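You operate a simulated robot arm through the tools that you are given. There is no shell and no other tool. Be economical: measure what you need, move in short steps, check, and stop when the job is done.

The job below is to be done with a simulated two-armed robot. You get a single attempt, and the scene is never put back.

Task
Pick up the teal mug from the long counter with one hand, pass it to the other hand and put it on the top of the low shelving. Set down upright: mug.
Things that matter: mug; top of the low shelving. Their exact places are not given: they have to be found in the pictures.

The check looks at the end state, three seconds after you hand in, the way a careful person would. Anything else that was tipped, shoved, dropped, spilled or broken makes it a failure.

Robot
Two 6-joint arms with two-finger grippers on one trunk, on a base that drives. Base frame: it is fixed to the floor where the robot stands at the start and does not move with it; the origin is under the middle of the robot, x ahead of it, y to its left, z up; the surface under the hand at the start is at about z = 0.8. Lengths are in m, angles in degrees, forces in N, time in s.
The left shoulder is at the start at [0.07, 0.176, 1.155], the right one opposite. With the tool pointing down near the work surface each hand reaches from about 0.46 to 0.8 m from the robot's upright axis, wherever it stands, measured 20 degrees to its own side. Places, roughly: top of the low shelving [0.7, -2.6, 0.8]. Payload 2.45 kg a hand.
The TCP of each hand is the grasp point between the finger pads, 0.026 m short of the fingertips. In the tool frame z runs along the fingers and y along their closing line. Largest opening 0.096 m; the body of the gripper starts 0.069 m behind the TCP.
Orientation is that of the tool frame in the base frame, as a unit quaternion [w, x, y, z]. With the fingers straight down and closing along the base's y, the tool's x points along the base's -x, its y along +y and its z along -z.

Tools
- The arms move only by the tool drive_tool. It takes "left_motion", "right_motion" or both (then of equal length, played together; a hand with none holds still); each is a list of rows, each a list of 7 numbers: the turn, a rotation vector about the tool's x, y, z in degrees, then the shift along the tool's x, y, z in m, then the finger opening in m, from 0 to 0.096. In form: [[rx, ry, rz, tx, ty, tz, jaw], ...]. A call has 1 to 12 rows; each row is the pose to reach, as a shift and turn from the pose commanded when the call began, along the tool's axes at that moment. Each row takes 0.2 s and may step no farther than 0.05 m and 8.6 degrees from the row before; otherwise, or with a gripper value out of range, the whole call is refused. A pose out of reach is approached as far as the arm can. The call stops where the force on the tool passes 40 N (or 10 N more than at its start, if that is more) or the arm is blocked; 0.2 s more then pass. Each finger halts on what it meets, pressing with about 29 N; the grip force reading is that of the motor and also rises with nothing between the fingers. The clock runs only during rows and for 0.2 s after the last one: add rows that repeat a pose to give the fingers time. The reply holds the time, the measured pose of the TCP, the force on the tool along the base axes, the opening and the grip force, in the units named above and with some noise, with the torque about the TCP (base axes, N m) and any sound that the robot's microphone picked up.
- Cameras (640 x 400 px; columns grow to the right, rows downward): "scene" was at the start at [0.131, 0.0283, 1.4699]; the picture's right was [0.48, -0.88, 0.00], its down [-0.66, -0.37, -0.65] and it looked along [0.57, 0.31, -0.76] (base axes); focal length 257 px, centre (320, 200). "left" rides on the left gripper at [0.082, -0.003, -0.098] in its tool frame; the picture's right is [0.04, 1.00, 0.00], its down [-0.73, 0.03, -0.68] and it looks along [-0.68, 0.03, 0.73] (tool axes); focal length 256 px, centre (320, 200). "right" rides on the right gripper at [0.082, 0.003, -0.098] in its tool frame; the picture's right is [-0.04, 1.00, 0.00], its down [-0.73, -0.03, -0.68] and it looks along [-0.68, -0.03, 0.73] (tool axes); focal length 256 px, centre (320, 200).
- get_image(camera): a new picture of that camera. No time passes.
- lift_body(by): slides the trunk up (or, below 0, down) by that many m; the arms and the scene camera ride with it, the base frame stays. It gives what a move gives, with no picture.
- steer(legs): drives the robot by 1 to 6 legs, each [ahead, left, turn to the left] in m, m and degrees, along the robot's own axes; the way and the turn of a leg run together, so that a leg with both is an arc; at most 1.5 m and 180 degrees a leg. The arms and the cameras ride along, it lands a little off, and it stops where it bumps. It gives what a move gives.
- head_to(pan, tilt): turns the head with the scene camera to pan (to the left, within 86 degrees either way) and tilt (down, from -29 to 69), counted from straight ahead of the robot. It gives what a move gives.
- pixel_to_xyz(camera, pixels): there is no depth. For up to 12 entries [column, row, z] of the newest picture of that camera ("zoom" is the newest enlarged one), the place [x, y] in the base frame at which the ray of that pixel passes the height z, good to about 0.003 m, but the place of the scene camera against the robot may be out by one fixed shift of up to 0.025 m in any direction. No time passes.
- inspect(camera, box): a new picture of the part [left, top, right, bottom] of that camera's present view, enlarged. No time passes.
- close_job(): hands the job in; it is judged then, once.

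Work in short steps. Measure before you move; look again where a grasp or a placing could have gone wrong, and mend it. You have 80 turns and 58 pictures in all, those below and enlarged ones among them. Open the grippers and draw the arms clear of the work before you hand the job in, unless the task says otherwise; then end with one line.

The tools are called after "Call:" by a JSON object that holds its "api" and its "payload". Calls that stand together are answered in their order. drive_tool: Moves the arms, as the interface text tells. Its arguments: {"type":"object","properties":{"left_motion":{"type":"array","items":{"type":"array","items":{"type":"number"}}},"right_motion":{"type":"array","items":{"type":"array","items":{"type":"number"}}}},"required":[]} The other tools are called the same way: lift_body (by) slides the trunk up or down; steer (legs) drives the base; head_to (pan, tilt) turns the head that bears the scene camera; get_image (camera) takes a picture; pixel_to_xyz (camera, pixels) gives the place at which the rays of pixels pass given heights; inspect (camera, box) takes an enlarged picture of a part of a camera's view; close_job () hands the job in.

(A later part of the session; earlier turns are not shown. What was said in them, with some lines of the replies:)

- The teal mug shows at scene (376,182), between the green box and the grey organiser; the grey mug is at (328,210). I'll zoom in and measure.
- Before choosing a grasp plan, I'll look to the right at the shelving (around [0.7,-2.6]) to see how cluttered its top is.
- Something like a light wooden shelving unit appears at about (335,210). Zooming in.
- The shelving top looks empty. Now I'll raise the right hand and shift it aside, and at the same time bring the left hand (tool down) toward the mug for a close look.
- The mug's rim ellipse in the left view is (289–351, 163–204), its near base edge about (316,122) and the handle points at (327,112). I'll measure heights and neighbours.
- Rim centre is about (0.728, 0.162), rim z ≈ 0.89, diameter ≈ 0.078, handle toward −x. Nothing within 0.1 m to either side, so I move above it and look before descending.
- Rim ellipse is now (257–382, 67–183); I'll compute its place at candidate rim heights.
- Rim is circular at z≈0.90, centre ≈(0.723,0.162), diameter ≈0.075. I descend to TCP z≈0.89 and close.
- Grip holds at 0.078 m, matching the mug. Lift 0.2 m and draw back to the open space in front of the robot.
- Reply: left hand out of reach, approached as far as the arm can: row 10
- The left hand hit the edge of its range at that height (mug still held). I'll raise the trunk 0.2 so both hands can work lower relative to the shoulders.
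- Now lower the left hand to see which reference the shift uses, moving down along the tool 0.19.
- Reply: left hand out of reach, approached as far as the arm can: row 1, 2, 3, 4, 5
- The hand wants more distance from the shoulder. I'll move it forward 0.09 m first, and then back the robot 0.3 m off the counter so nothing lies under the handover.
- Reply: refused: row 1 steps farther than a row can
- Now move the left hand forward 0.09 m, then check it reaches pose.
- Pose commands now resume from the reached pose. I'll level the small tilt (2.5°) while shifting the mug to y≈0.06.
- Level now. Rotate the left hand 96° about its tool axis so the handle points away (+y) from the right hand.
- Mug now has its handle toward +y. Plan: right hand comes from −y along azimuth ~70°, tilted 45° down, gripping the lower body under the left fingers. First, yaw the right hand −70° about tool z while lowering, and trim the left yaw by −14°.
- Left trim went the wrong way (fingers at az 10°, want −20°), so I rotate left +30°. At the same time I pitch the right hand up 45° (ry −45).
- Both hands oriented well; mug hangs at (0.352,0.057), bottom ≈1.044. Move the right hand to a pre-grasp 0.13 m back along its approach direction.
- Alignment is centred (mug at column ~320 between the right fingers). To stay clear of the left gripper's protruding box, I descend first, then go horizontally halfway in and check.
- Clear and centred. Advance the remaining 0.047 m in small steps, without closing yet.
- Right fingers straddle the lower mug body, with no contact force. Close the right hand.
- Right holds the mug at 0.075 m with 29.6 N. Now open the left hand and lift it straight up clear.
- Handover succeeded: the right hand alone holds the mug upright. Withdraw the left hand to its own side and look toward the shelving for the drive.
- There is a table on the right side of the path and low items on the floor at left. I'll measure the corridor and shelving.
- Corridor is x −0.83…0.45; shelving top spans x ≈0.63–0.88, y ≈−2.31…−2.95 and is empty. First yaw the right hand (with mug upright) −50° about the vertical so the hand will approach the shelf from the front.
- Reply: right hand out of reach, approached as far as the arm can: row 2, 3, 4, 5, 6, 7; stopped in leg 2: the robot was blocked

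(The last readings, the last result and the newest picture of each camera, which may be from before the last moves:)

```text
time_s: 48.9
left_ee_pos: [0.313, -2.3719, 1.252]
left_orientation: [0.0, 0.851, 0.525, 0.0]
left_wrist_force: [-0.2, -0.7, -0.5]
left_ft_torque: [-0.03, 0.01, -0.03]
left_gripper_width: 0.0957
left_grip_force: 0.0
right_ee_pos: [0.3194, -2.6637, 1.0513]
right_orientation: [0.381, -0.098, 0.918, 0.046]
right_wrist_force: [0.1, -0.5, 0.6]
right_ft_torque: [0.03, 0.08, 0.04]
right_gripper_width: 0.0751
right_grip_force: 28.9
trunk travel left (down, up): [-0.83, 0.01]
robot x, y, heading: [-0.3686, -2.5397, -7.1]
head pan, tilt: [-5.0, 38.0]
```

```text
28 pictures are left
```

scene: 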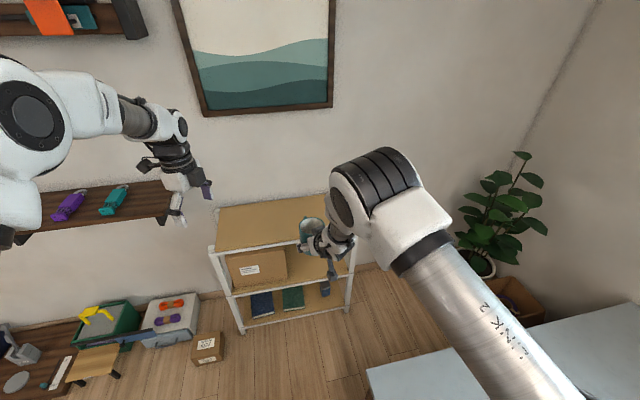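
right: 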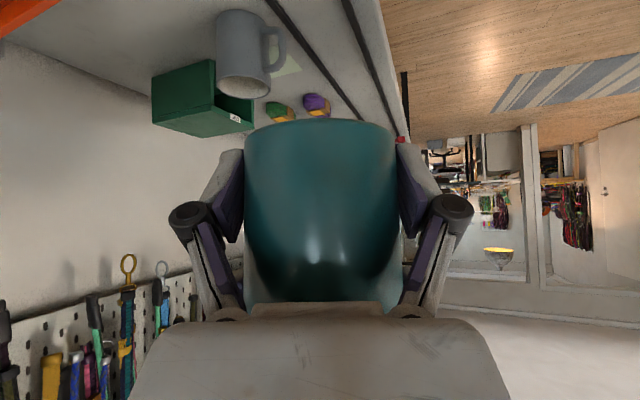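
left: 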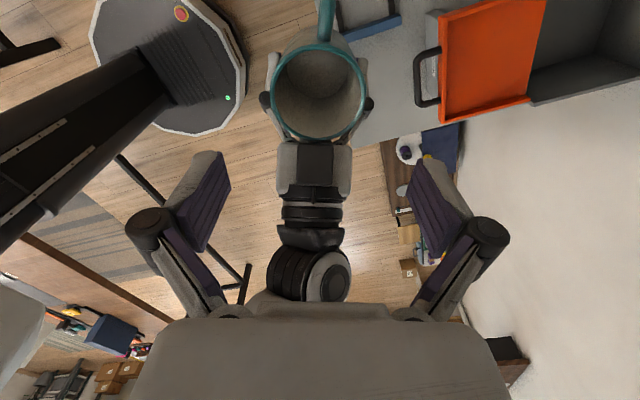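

The base bumped the low light-topped unit at the right, now heading −7°. I'll check where it is and whether anything was disturbed.

Call:
{"api": "head_to", "payload": {"pan": -55, "tilt": 45}}

Call:
{"api": "get_image", "payload": {"camera": "scene"}}

```text
time_s: 50.0
left_ee_pos: [0.3134, -2.3706, 1.2528]
left_orientation: [0.0, 0.852, 0.524, -0.002]
left_wrist_force: [0.3, 0.3, -0.2]
left_ft_torque: [0.02, -0.02, 0.0]
left_gripper_width: 0.0961
left_grip_force: 0.1
right_ee_pos: [0.3191, -2.6634, 1.0512]
right_orientation: [0.38, -0.098, 0.918, 0.046]
right_wrist_force: [0.9, 0.1, 0.1]
right_ft_torque: [0.01, 0.05, 0.0]
right_gripper_width: 0.0754
right_grip_force: 28.9
trunk travel left (down, up): [-0.83, 0.01]
robot x, y, heading: [-0.3624, -2.5407, -7.0]
head pan, tilt: [-55.0, 45.0]
```

```text
27 pictures are left
```

scene: 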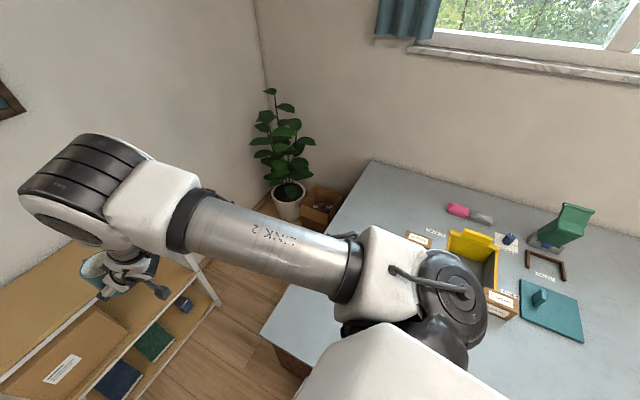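

The items on that unit stand undisturbed. Measure its near corner/edges.

Call:
{"api": "pixel_to_xyz", "payload": {"camera": "scene", "pixels": [[262, 333, 0.8], [370, 161, 0.8], [262, 333, 0.7], [370, 161, 0.7], [200, 257, 0.8], [85, 400, 0.8]]}}

```text
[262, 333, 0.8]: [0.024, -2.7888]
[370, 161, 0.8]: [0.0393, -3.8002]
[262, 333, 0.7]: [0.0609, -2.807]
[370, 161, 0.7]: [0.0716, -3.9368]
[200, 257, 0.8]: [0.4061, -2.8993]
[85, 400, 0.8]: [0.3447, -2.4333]
```

Unit corner is at about (0.03, −2.79), so I keep the base at y≈−2.45. First pull the left hand back toward the body so it stays clear of the wall shelf, then realign heading and shift left.

Call:
{"api": "drive_tool", "payload": {"left_motion": [[0, 0, 0, 0.008, -0.041, 0, 0.096], [0, 0, 0, 0.016, -0.082, 0, 0.096], [0, 0, 0, 0.024, -0.123, 0, 0.096], [0, 0, 0, 0.032, -0.164, 0, 0.096], [0, 0, 0, 0.04, -0.205, 0, 0.096], [0, 0, 0, 0.048, -0.246, 0, 0.096], [0, 0, 0, 0.0555, -0.286, 0, 0.096]]}}

Call:
{"api": "steer", "payload": {"legs": [[0, 0.1, 7]]}}

Call:
{"api": "head_to", "payload": {"pan": 0, "tilt": 45}}

Call:
{"api": "get_image", "payload": {"camera": "scene"}}

```text
time_s: 51.6
left_ee_pos: [0.0849, -2.1906, 1.2472]
left_orientation: [0.001, 0.852, 0.524, -0.001]
left_wrist_force: [-0.4, 0.4, 0.5]
left_ft_torque: [-0.05, -0.01, 0.02]
left_gripper_width: 0.0959
left_grip_force: 0.0
left hand out of reach, approached as far as the arm can: row 7
right_ee_pos: [0.3187, -2.6607, 1.0545]
right_orientation: [0.382, -0.098, 0.918, 0.044]
right_wrist_force: [-0.5, 0.3, 0.6]
right_ft_torque: [-0.02, 0.07, -0.03]
right_gripper_width: 0.0754
right_grip_force: 28.9
trunk travel left (down, up): [-0.83, 0.01]
robot x, y, heading: [-0.366, -2.543, -7.1]
head pan, tilt: [-55.0, 45.0]
```

```text
time_s: 52.8
left_ee_pos: [0.0456, -2.0419, 1.2484]
left_orientation: [-0.002, 0.818, 0.576, 0.0]
left_wrist_force: [0.1, -0.4, 0.2]
left_ft_torque: [0.03, 0.0, 0.06]
left_gripper_width: 0.096
left_grip_force: 0.2
right_ee_pos: [0.3361, -2.4804, 1.0513]
right_orientation: [0.376, -0.154, 0.911, 0.071]
right_wrist_force: [0.3, -0.7, -0.6]
right_ft_torque: [0.01, 0.03, -0.04]
right_gripper_width: 0.0754
right_grip_force: 28.9
trunk travel left (down, up): [-0.83, 0.01]
robot x, y, heading: [-0.3591, -2.4407, 0.0]
head pan, tilt: [-55.0, 45.0]
```

```text
time_s: 54.0
left_ee_pos: [0.0453, -2.0391, 1.2477]
left_orientation: [0.0, 0.817, 0.576, -0.001]
left_wrist_force: [-0.8, 0.8, 0.1]
left_ft_torque: [0.0, 0.02, 0.01]
left_gripper_width: 0.0957
left_grip_force: 0.1
right_ee_pos: [0.3353, -2.4782, 1.052]
right_orientation: [0.376, -0.154, 0.911, 0.07]
right_wrist_force: [-0.1, 0.2, 0.3]
right_ft_torque: [0.0, 0.02, 0.0]
right_gripper_width: 0.0752
right_grip_force: 29.4
trunk travel left (down, up): [-0.83, 0.01]
robot x, y, heading: [-0.3567, -2.4399, -0.1]
head pan, tilt: [0.0, 45.0]
```

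```text
26 pictures are left
```

scene: 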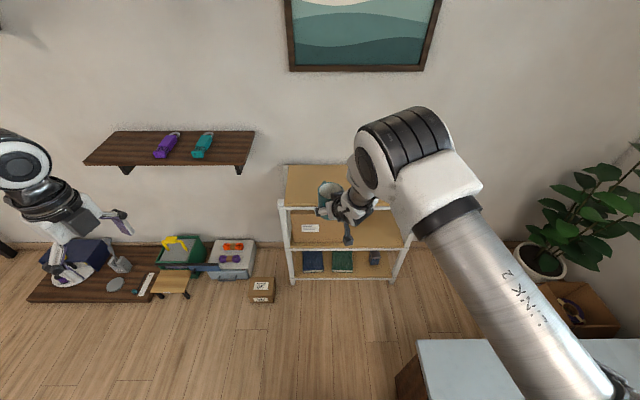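

Heading is 0. Measure the top of the shelving: front-left corner (283,205), back-left (287,165).

Call:
{"api": "pixel_to_xyz", "payload": {"camera": "scene", "pixels": [[283, 207, 0.8], [287, 166, 0.8], [310, 207, 0.8], [252, 132, 1.0], [245, 168, 0.9], [418, 340, 0.8], [295, 284, 0.0], [393, 282, 0.0]]}}

Call:
{"api": "inspect", "payload": {"camera": "scene", "box": [260, 140, 420, 240]}}

Call:
{"api": "get_image", "payload": {"camera": "right"}}

```text
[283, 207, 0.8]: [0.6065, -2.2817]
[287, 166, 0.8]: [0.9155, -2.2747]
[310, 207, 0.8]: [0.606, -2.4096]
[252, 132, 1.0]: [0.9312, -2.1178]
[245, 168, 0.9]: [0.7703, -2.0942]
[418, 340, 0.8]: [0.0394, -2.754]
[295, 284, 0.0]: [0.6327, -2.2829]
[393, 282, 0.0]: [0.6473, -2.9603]
```

```text
4.00 times, centred on (340, 190) of scene
```

zoom: 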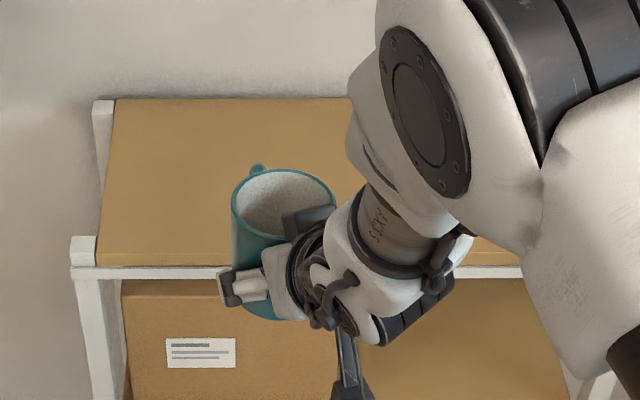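

```text
24 pictures are left
```

right: 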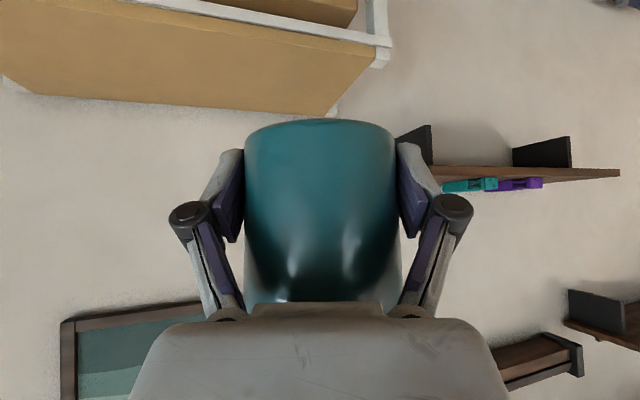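

Shelf top: x 0.61–0.91, y −2.28…−2.95; the mug is still upright (tool axes unchanged: 45° tilt, y level). Drive forward 0.40 m to bring the mug over about x=0.74, well above the top.

Call:
{"api": "steer", "payload": {"legs": [[0.4, 0, 0]]}}

Call:
{"api": "head_to", "payload": {"pan": -5, "tilt": 50}}

Call:
{"api": "get_image", "payload": {"camera": "scene"}}

```text
time_s: 56.5
left_ee_pos: [0.4423, -2.0354, 1.2484]
left_orientation: [0.0, 0.815, 0.579, -0.001]
left_wrist_force: [-0.4, 0.1, -1.1]
left_ft_torque: [0.02, -0.03, -0.02]
left_gripper_width: 0.0961
left_grip_force: 0.1
right_ee_pos: [0.7369, -2.4704, 1.0527]
right_orientation: [0.378, -0.159, 0.909, 0.071]
right_wrist_force: [0.1, -0.9, 1.3]
right_ft_torque: [-0.01, 0.04, 0.0]
right_gripper_width: 0.075
right_grip_force: 29.0
trunk travel left (down, up): [-0.83, 0.01]
robot x, y, heading: [0.0446, -2.4408, 0.5]
head pan, tilt: [0.0, 45.0]
```

```text
time_s: 57.2
left_ee_pos: [0.4422, -2.0342, 1.2474]
left_orientation: [0.0, 0.815, 0.58, -0.001]
left_wrist_force: [0.4, -0.4, 0.5]
left_ft_torque: [-0.05, 0.02, 0.0]
left_gripper_width: 0.0961
left_grip_force: 0.2
right_ee_pos: [0.7367, -2.4709, 1.0517]
right_orientation: [0.377, -0.159, 0.91, 0.071]
right_wrist_force: [-0.7, -0.1, -0.9]
right_ft_torque: [-0.05, 0.03, -0.01]
right_gripper_width: 0.0751
right_grip_force: 28.7
trunk travel left (down, up): [-0.83, 0.01]
robot x, y, heading: [0.0439, -2.4428, 0.3]
head pan, tilt: [-5.0, 50.0]
```

```text
23 pictures are left
```

scene: 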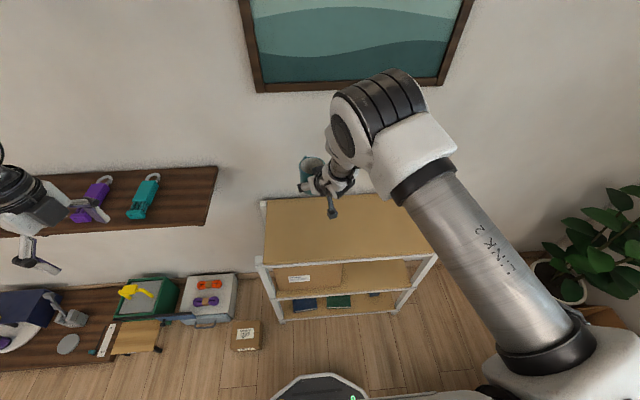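

Mug is above the shelf. Lower the trunk 0.17 m (mug bottom from ≈1.026 to ≈0.856).

Call:
{"api": "lift_body", "payload": {"by": -0.17}}

Call:
{"api": "inspect", "payload": {"camera": "scene", "box": [230, 90, 470, 240]}}

Call:
{"api": "get_image", "payload": {"camera": "right"}}

```text
time_s: 59.1
left_ee_pos: [0.4417, -2.0357, 1.078]
left_orientation: [0.0, 0.815, 0.579, -0.001]
left_wrist_force: [0.2, -0.9, -0.6]
left_ft_torque: [0.0, 0.03, -0.01]
left_gripper_width: 0.096
left_grip_force: 0.0
right_ee_pos: [0.7367, -2.4704, 0.8823]
right_orientation: [0.377, -0.16, 0.91, 0.072]
right_wrist_force: [0.0, 0.7, -0.2]
right_ft_torque: [0.02, 0.04, -0.02]
right_gripper_width: 0.0756
right_grip_force: 28.6
trunk travel left (down, up): [-0.66, 0.18]
robot x, y, heading: [0.0439, -2.4395, 0.5]
head pan, tilt: [-5.0, 50.0]
```

```text
2.67 times, centred on (350, 165) of scene
```

zoom: 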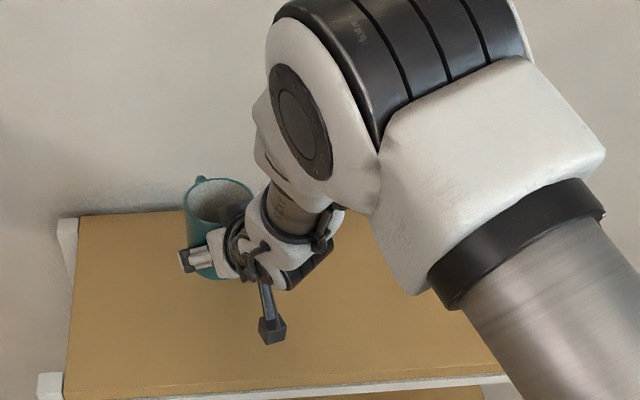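

```text
21 pictures are left
```

right: 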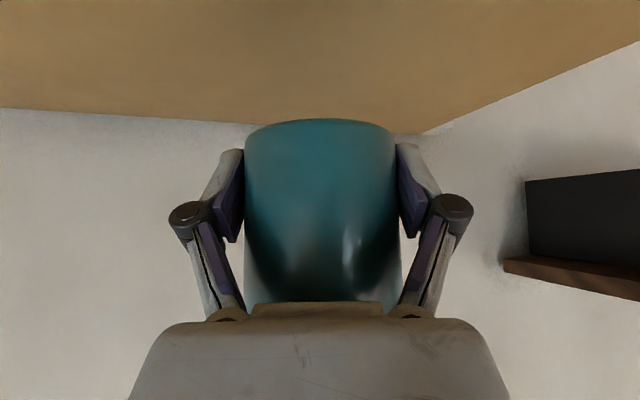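

Everything is clear: the right hand's camera hangs near the front edge ~0.09 above the top. Lower by arm 0.045 m in small steps and read the force.

Call:
{"api": "drive_tool", "payload": {"right_motion": [[0, 0, 0, 0.0071, 0, 0.0071, 0.06], [0, 0, 0, 0.0142, 0, 0.0142, 0.06], [0, 0, 0, 0.0212, 0, 0.0212, 0.06], [0, 0, 0, 0.0283, 0, 0.0283, 0.06], [0, 0, 0, 0.0318, 0, 0.0318, 0.06]]}}

Call:
{"api": "inspect", "payload": {"camera": "scene", "box": [270, 130, 400, 211]}}

Call:
{"api": "get_image", "payload": {"camera": "right"}}

```text
time_s: 60.3
left_ee_pos: [0.4435, -2.0344, 1.0781]
left_orientation: [0.0, 0.815, 0.58, -0.001]
left_wrist_force: [1.1, 0.5, 0.3]
left_ft_torque: [0.01, 0.04, -0.03]
left_gripper_width: 0.0961
left_grip_force: 0.0
right_ee_pos: [0.7447, -2.4754, 0.8428]
right_orientation: [0.371, -0.163, 0.911, 0.078]
right_wrist_force: [1.0, 0.2, 0.9]
right_ft_torque: [0.01, 0.03, 0.0]
right_gripper_width: 0.075
right_grip_force: 28.7
right hand out of reach, approached as far as the arm can: row 2, 3, 4, 5
trunk travel left (down, up): [-0.66, 0.18]
robot x, y, heading: [0.0451, -2.4397, 0.4]
head pan, tilt: [-5.0, 50.0]
```

```text
4.92 times, centred on (335, 170) of scene
```

zoom: 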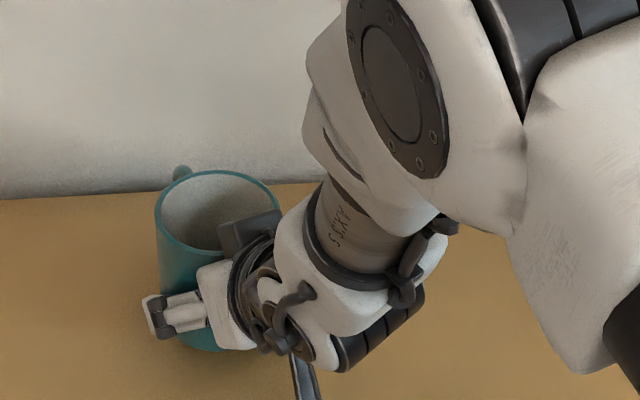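

```text
19 pictures are left
```

right: 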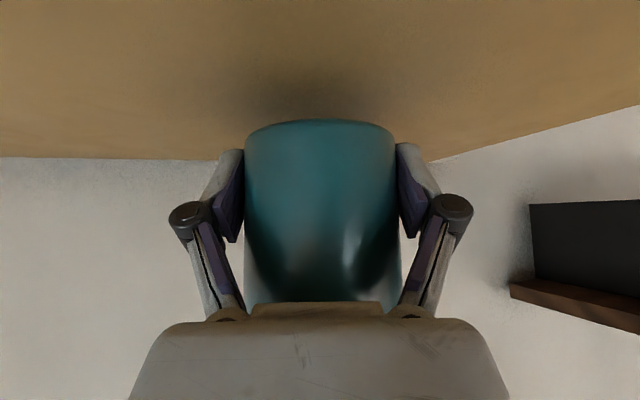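

The arm is at a range limit going lower (slight ~1° roll crept in), so I'll fix the roll with +1.2° about tool x and do the rest of the lowering with the trunk.

Call:
{"api": "drive_tool", "payload": {"right_motion": [[0.6, 0, 0, 0, 0, 0, 0.06], [1.2, 0, 0, 0, 0, 0, 0.06], [1.2, 0, 0, 0, 0, 0, 0.06]]}}

Call:
{"api": "lift_body", "payload": {"by": -0.01}}

```text
time_s: 61.1
left_ee_pos: [0.4434, -2.0344, 1.0773]
left_orientation: [0.0, 0.815, 0.58, -0.002]
left_wrist_force: [0.8, -0.5, -0.2]
left_ft_torque: [-0.01, 0.0, -0.03]
left_gripper_width: 0.0961
left_grip_force: 0.1
right_ee_pos: [0.7437, -2.4753, 0.8435]
right_orientation: [0.371, -0.162, 0.911, 0.079]
right_wrist_force: [-0.8, -0.2, -0.2]
right_ft_torque: [0.04, 0.03, -0.02]
right_gripper_width: 0.075
right_grip_force: 29.1
trunk travel left (down, up): [-0.66, 0.18]
robot x, y, heading: [0.0477, -2.4403, 0.6]
head pan, tilt: [-5.0, 50.0]
```

```text
time_s: 61.7
left_ee_pos: [0.4438, -2.0345, 1.0664]
left_orientation: [0.0, 0.815, 0.58, -0.001]
left_wrist_force: [-0.5, 0.1, -0.9]
left_ft_torque: [0.01, 0.02, 0.02]
left_gripper_width: 0.0959
left_grip_force: 0.0
right_ee_pos: [0.7446, -2.4759, 0.8331]
right_orientation: [0.371, -0.162, 0.911, 0.078]
right_wrist_force: [-0.4, 0.2, 0.7]
right_ft_torque: [-0.01, 0.04, 0.0]
right_gripper_width: 0.0752
right_grip_force: 28.6
trunk travel left (down, up): [-0.65, 0.19]
robot x, y, heading: [0.044, -2.4363, 0.4]
head pan, tilt: [-5.0, 50.0]
```

The ~1° residual is small enough to settle on release. Continue lowering with the trunk in small steps, watching for contact.

Call:
{"api": "lift_body", "payload": {"by": -0.004}}

Call:
{"api": "get_image", "payload": {"camera": "right"}}

```text
time_s: 62.2
left_ee_pos: [0.4435, -2.034, 1.0628]
left_orientation: [0.0, 0.815, 0.579, -0.002]
left_wrist_force: [0.1, 1.0, -1.0]
left_ft_torque: [0.01, 0.02, -0.02]
left_gripper_width: 0.096
left_grip_force: 0.1
right_ee_pos: [0.7429, -2.4758, 0.8285]
right_orientation: [0.372, -0.162, 0.911, 0.078]
right_wrist_force: [-0.5, -0.2, 1.4]
right_ft_torque: [0.01, 0.05, -0.03]
right_gripper_width: 0.0751
right_grip_force: 29.1
trunk travel left (down, up): [-0.646, 0.194]
robot x, y, heading: [0.0416, -2.4398, 0.5]
head pan, tilt: [-5.0, 50.0]
```

```text
18 pictures are left
```

right: 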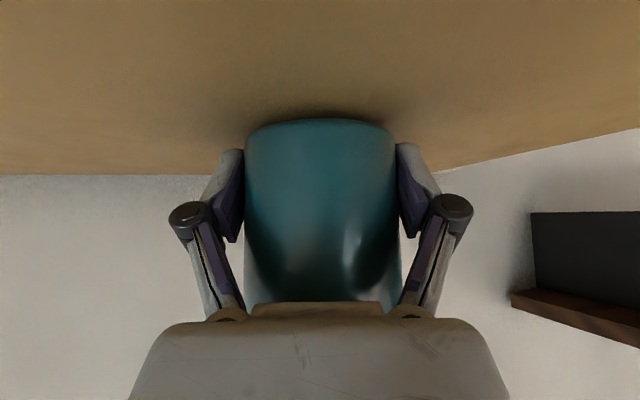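

No contact yet (force ≈1 N); lower another 4 mm.

Call:
{"api": "lift_body", "payload": {"by": -0.004}}

```text
time_s: 62.8
left_ee_pos: [0.4418, -2.0339, 1.0598]
left_orientation: [0.0, 0.815, 0.579, -0.001]
left_wrist_force: [0.2, -0.4, 0.0]
left_ft_torque: [0.06, 0.02, 0.05]
left_gripper_width: 0.0963
left_grip_force: 0.1
right_ee_pos: [0.7428, -2.4763, 0.8266]
right_orientation: [0.373, -0.163, 0.91, 0.079]
right_wrist_force: [0.6, 0.3, 2.8]
right_ft_torque: [-0.16, -0.13, 0.02]
right_gripper_width: 0.0751
right_grip_force: 29.1
trunk travel left (down, up): [-0.642, 0.198]
robot x, y, heading: [0.0436, -2.4397, 0.3]
head pan, tilt: [-5.0, 50.0]
```

First contact (fz 2.8 N with torque change). Lower 2 mm more for firm seating.

Call:
{"api": "lift_body", "payload": {"by": -0.002}}

Call:
{"api": "inspect", "payload": {"camera": "right", "box": [220, 90, 420, 215]}}

```text
time_s: 63.3
left_ee_pos: [0.4414, -2.0346, 1.0575]
left_orientation: [0.0, 0.815, 0.58, 0.0]
left_wrist_force: [1.3, -0.8, 0.5]
left_ft_torque: [0.01, 0.0, -0.02]
left_gripper_width: 0.0962
left_grip_force: 0.1
right_ee_pos: [0.7448, -2.4756, 0.8256]
right_orientation: [0.374, -0.163, 0.909, 0.08]
right_wrist_force: [2.7, -1.3, 14.2]
right_ft_torque: [-0.41, -0.52, 0.04]
right_gripper_width: 0.0752
right_grip_force: 29.6
trunk travel left (down, up): [-0.64, 0.2]
robot x, y, heading: [0.0448, -2.4401, 0.2]
head pan, tilt: [-5.0, 50.0]
```

```text
3.20 times, centred on (320, 152) of right
```

zoom: 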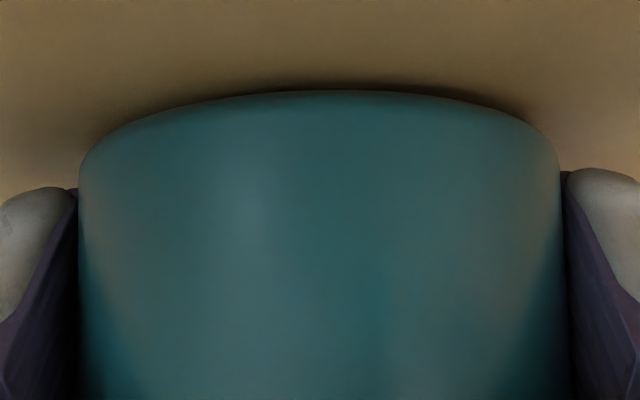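

Firmly seated (14 N). Open the right fingers gradually, holding still.

Call:
{"api": "drive_tool", "payload": {"right_motion": [[0, 0, 0, 0, 0, 0, 0.078], [0, 0, 0, 0, 0, 0, 0.086], [0, 0, 0, 0, 0, 0, 0.096], [0, 0, 0, 0, 0, 0, 0.096]]}}

Call:
{"api": "get_image", "payload": {"camera": "right"}}

```text
time_s: 64.3
left_ee_pos: [0.4428, -2.0343, 1.0566]
left_orientation: [-0.001, 0.815, 0.579, -0.001]
left_wrist_force: [0.9, -0.5, 0.9]
left_ft_torque: [-0.03, -0.01, -0.03]
left_gripper_width: 0.096
left_grip_force: 0.0
right_ee_pos: [0.7432, -2.4758, 0.8236]
right_orientation: [0.371, -0.163, 0.911, 0.079]
right_wrist_force: [-0.9, -0.6, -1.0]
right_ft_torque: [-0.03, -0.06, -0.05]
right_gripper_width: 0.096
right_grip_force: 0.0
trunk travel left (down, up): [-0.64, 0.2]
robot x, y, heading: [0.0444, -2.4412, 0.5]
head pan, tilt: [-5.0, 50.0]
```

```text
16 pictures are left
```

right: 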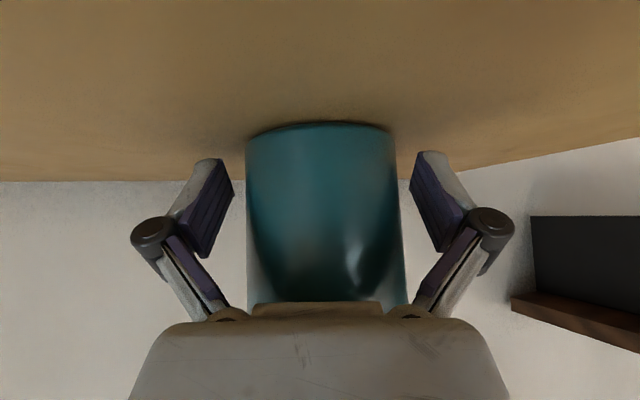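

Mug stands free between the open fingers. Withdraw the right hand up and back along its own axis.

Call:
{"api": "drive_tool", "payload": {"right_motion": [[0, 0, 0, 0, 0, -0.015, 0.096], [0, 0, 0, 0, 0, -0.03, 0.096], [0, 0, 0, 0, 0, -0.05, 0.096], [0, 0, 0, 0, 0, -0.075, 0.096], [0, 0, 0, 0, 0, -0.1, 0.096]]}}

Call:
{"api": "get_image", "payload": {"camera": "right"}}

```text
time_s: 65.5
left_ee_pos: [0.4414, -2.0352, 1.0583]
left_orientation: [0.0, 0.815, 0.579, 0.0]
left_wrist_force: [-0.1, -0.2, 0.0]
left_ft_torque: [0.06, -0.01, -0.01]
left_gripper_width: 0.0959
left_grip_force: 0.0
right_ee_pos: [0.677, -2.5097, 0.8885]
right_orientation: [0.367, -0.154, 0.914, 0.081]
right_wrist_force: [0.1, -0.2, -0.1]
right_ft_torque: [0.0, 0.0, 0.0]
right_gripper_width: 0.0959
right_grip_force: 0.2
trunk travel left (down, up): [-0.64, 0.2]
robot x, y, heading: [0.0456, -2.4415, 0.4]
head pan, tilt: [-5.0, 50.0]
```

```text
15 pictures are left
```

right: 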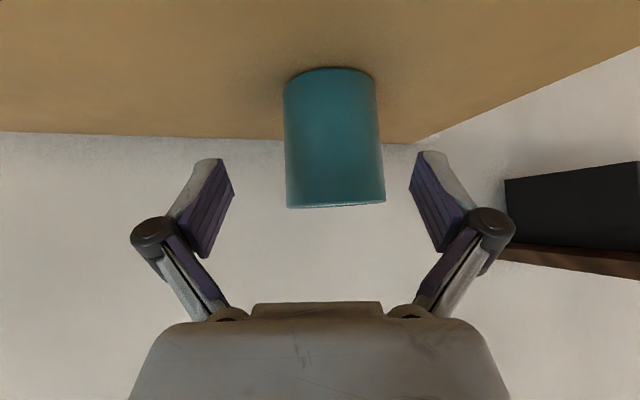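

Mug stands upright and the fingers are clear of it. Drive the robot straight back 0.35 m and look at the final state.

Call:
{"api": "steer", "payload": {"legs": [[-0.35, 0, 0]]}}

Call:
{"api": "head_to", "payload": {"pan": 0, "tilt": 38}}

Call:
{"api": "get_image", "payload": {"camera": "scene"}}

Call:
{"api": "get_image", "payload": {"camera": "right"}}

```text
time_s: 67.7
left_ee_pos: [0.096, -2.0378, 1.0571]
left_orientation: [0.0, 0.816, 0.578, -0.002]
left_wrist_force: [0.3, 0.0, 0.2]
left_ft_torque: [0.02, 0.01, 0.01]
left_gripper_width: 0.096
left_grip_force: 0.0
right_ee_pos: [0.3328, -2.5149, 0.8941]
right_orientation: [0.372, -0.153, 0.912, 0.08]
right_wrist_force: [-0.2, 0.4, 0.3]
right_ft_torque: [0.01, -0.03, 0.0]
right_gripper_width: 0.0962
right_grip_force: 0.0
trunk travel left (down, up): [-0.64, 0.2]
robot x, y, heading: [-0.3022, -2.4421, 0.2]
head pan, tilt: [-5.0, 50.0]
```

```text
time_s: 68.5
left_ee_pos: [0.0958, -2.0396, 1.0573]
left_orientation: [0.0, 0.816, 0.579, -0.001]
left_wrist_force: [0.1, -0.5, -0.5]
left_ft_torque: [-0.01, -0.03, -0.03]
left_gripper_width: 0.096
left_grip_force: 0.0
right_ee_pos: [0.333, -2.515, 0.8945]
right_orientation: [0.373, -0.152, 0.912, 0.08]
right_wrist_force: [-0.2, -0.3, 0.3]
right_ft_torque: [-0.01, 0.0, 0.04]
right_gripper_width: 0.096
right_grip_force: 0.1
trunk travel left (down, up): [-0.64, 0.2]
robot x, y, heading: [-0.3015, -2.4414, 0.4]
head pan, tilt: [0.0, 38.0]
```

```text
14 pictures are left
```

scene: 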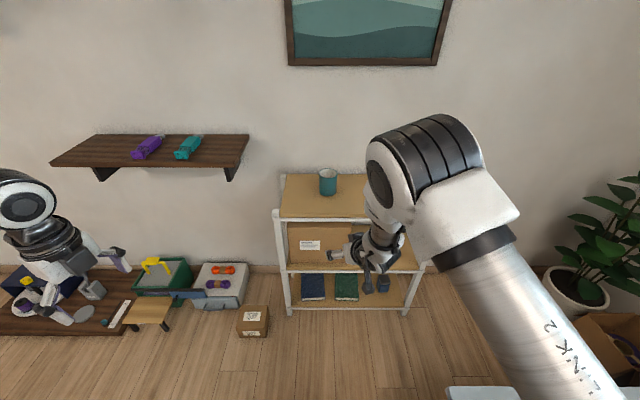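

```text
13 pictures are left
```

right: 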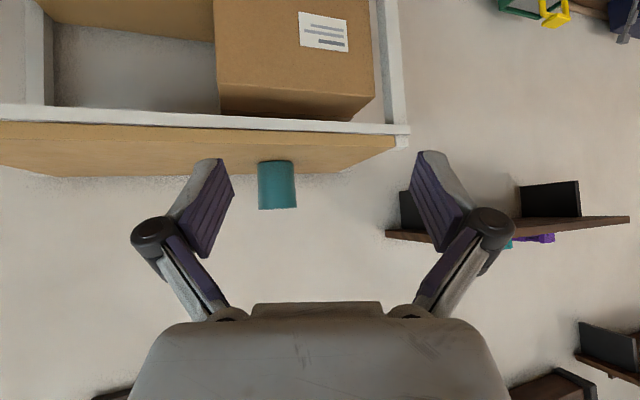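

The mug stands upright at (328,182) on the shelving top. Both hands are open and clear of it, and the neighbouring items look undisturbed, so I'm handing the job in.

Call:
{"api": "close_job", "payload": {}}

```text
The job is handed in.
```

I picked up the teal mug with the left hand, passed it to the right hand and set it upright on top of the low shelving. On the way the base bumped the light-topped unit beside the shelving, but nothing on it looked moved or tipped afterwards.
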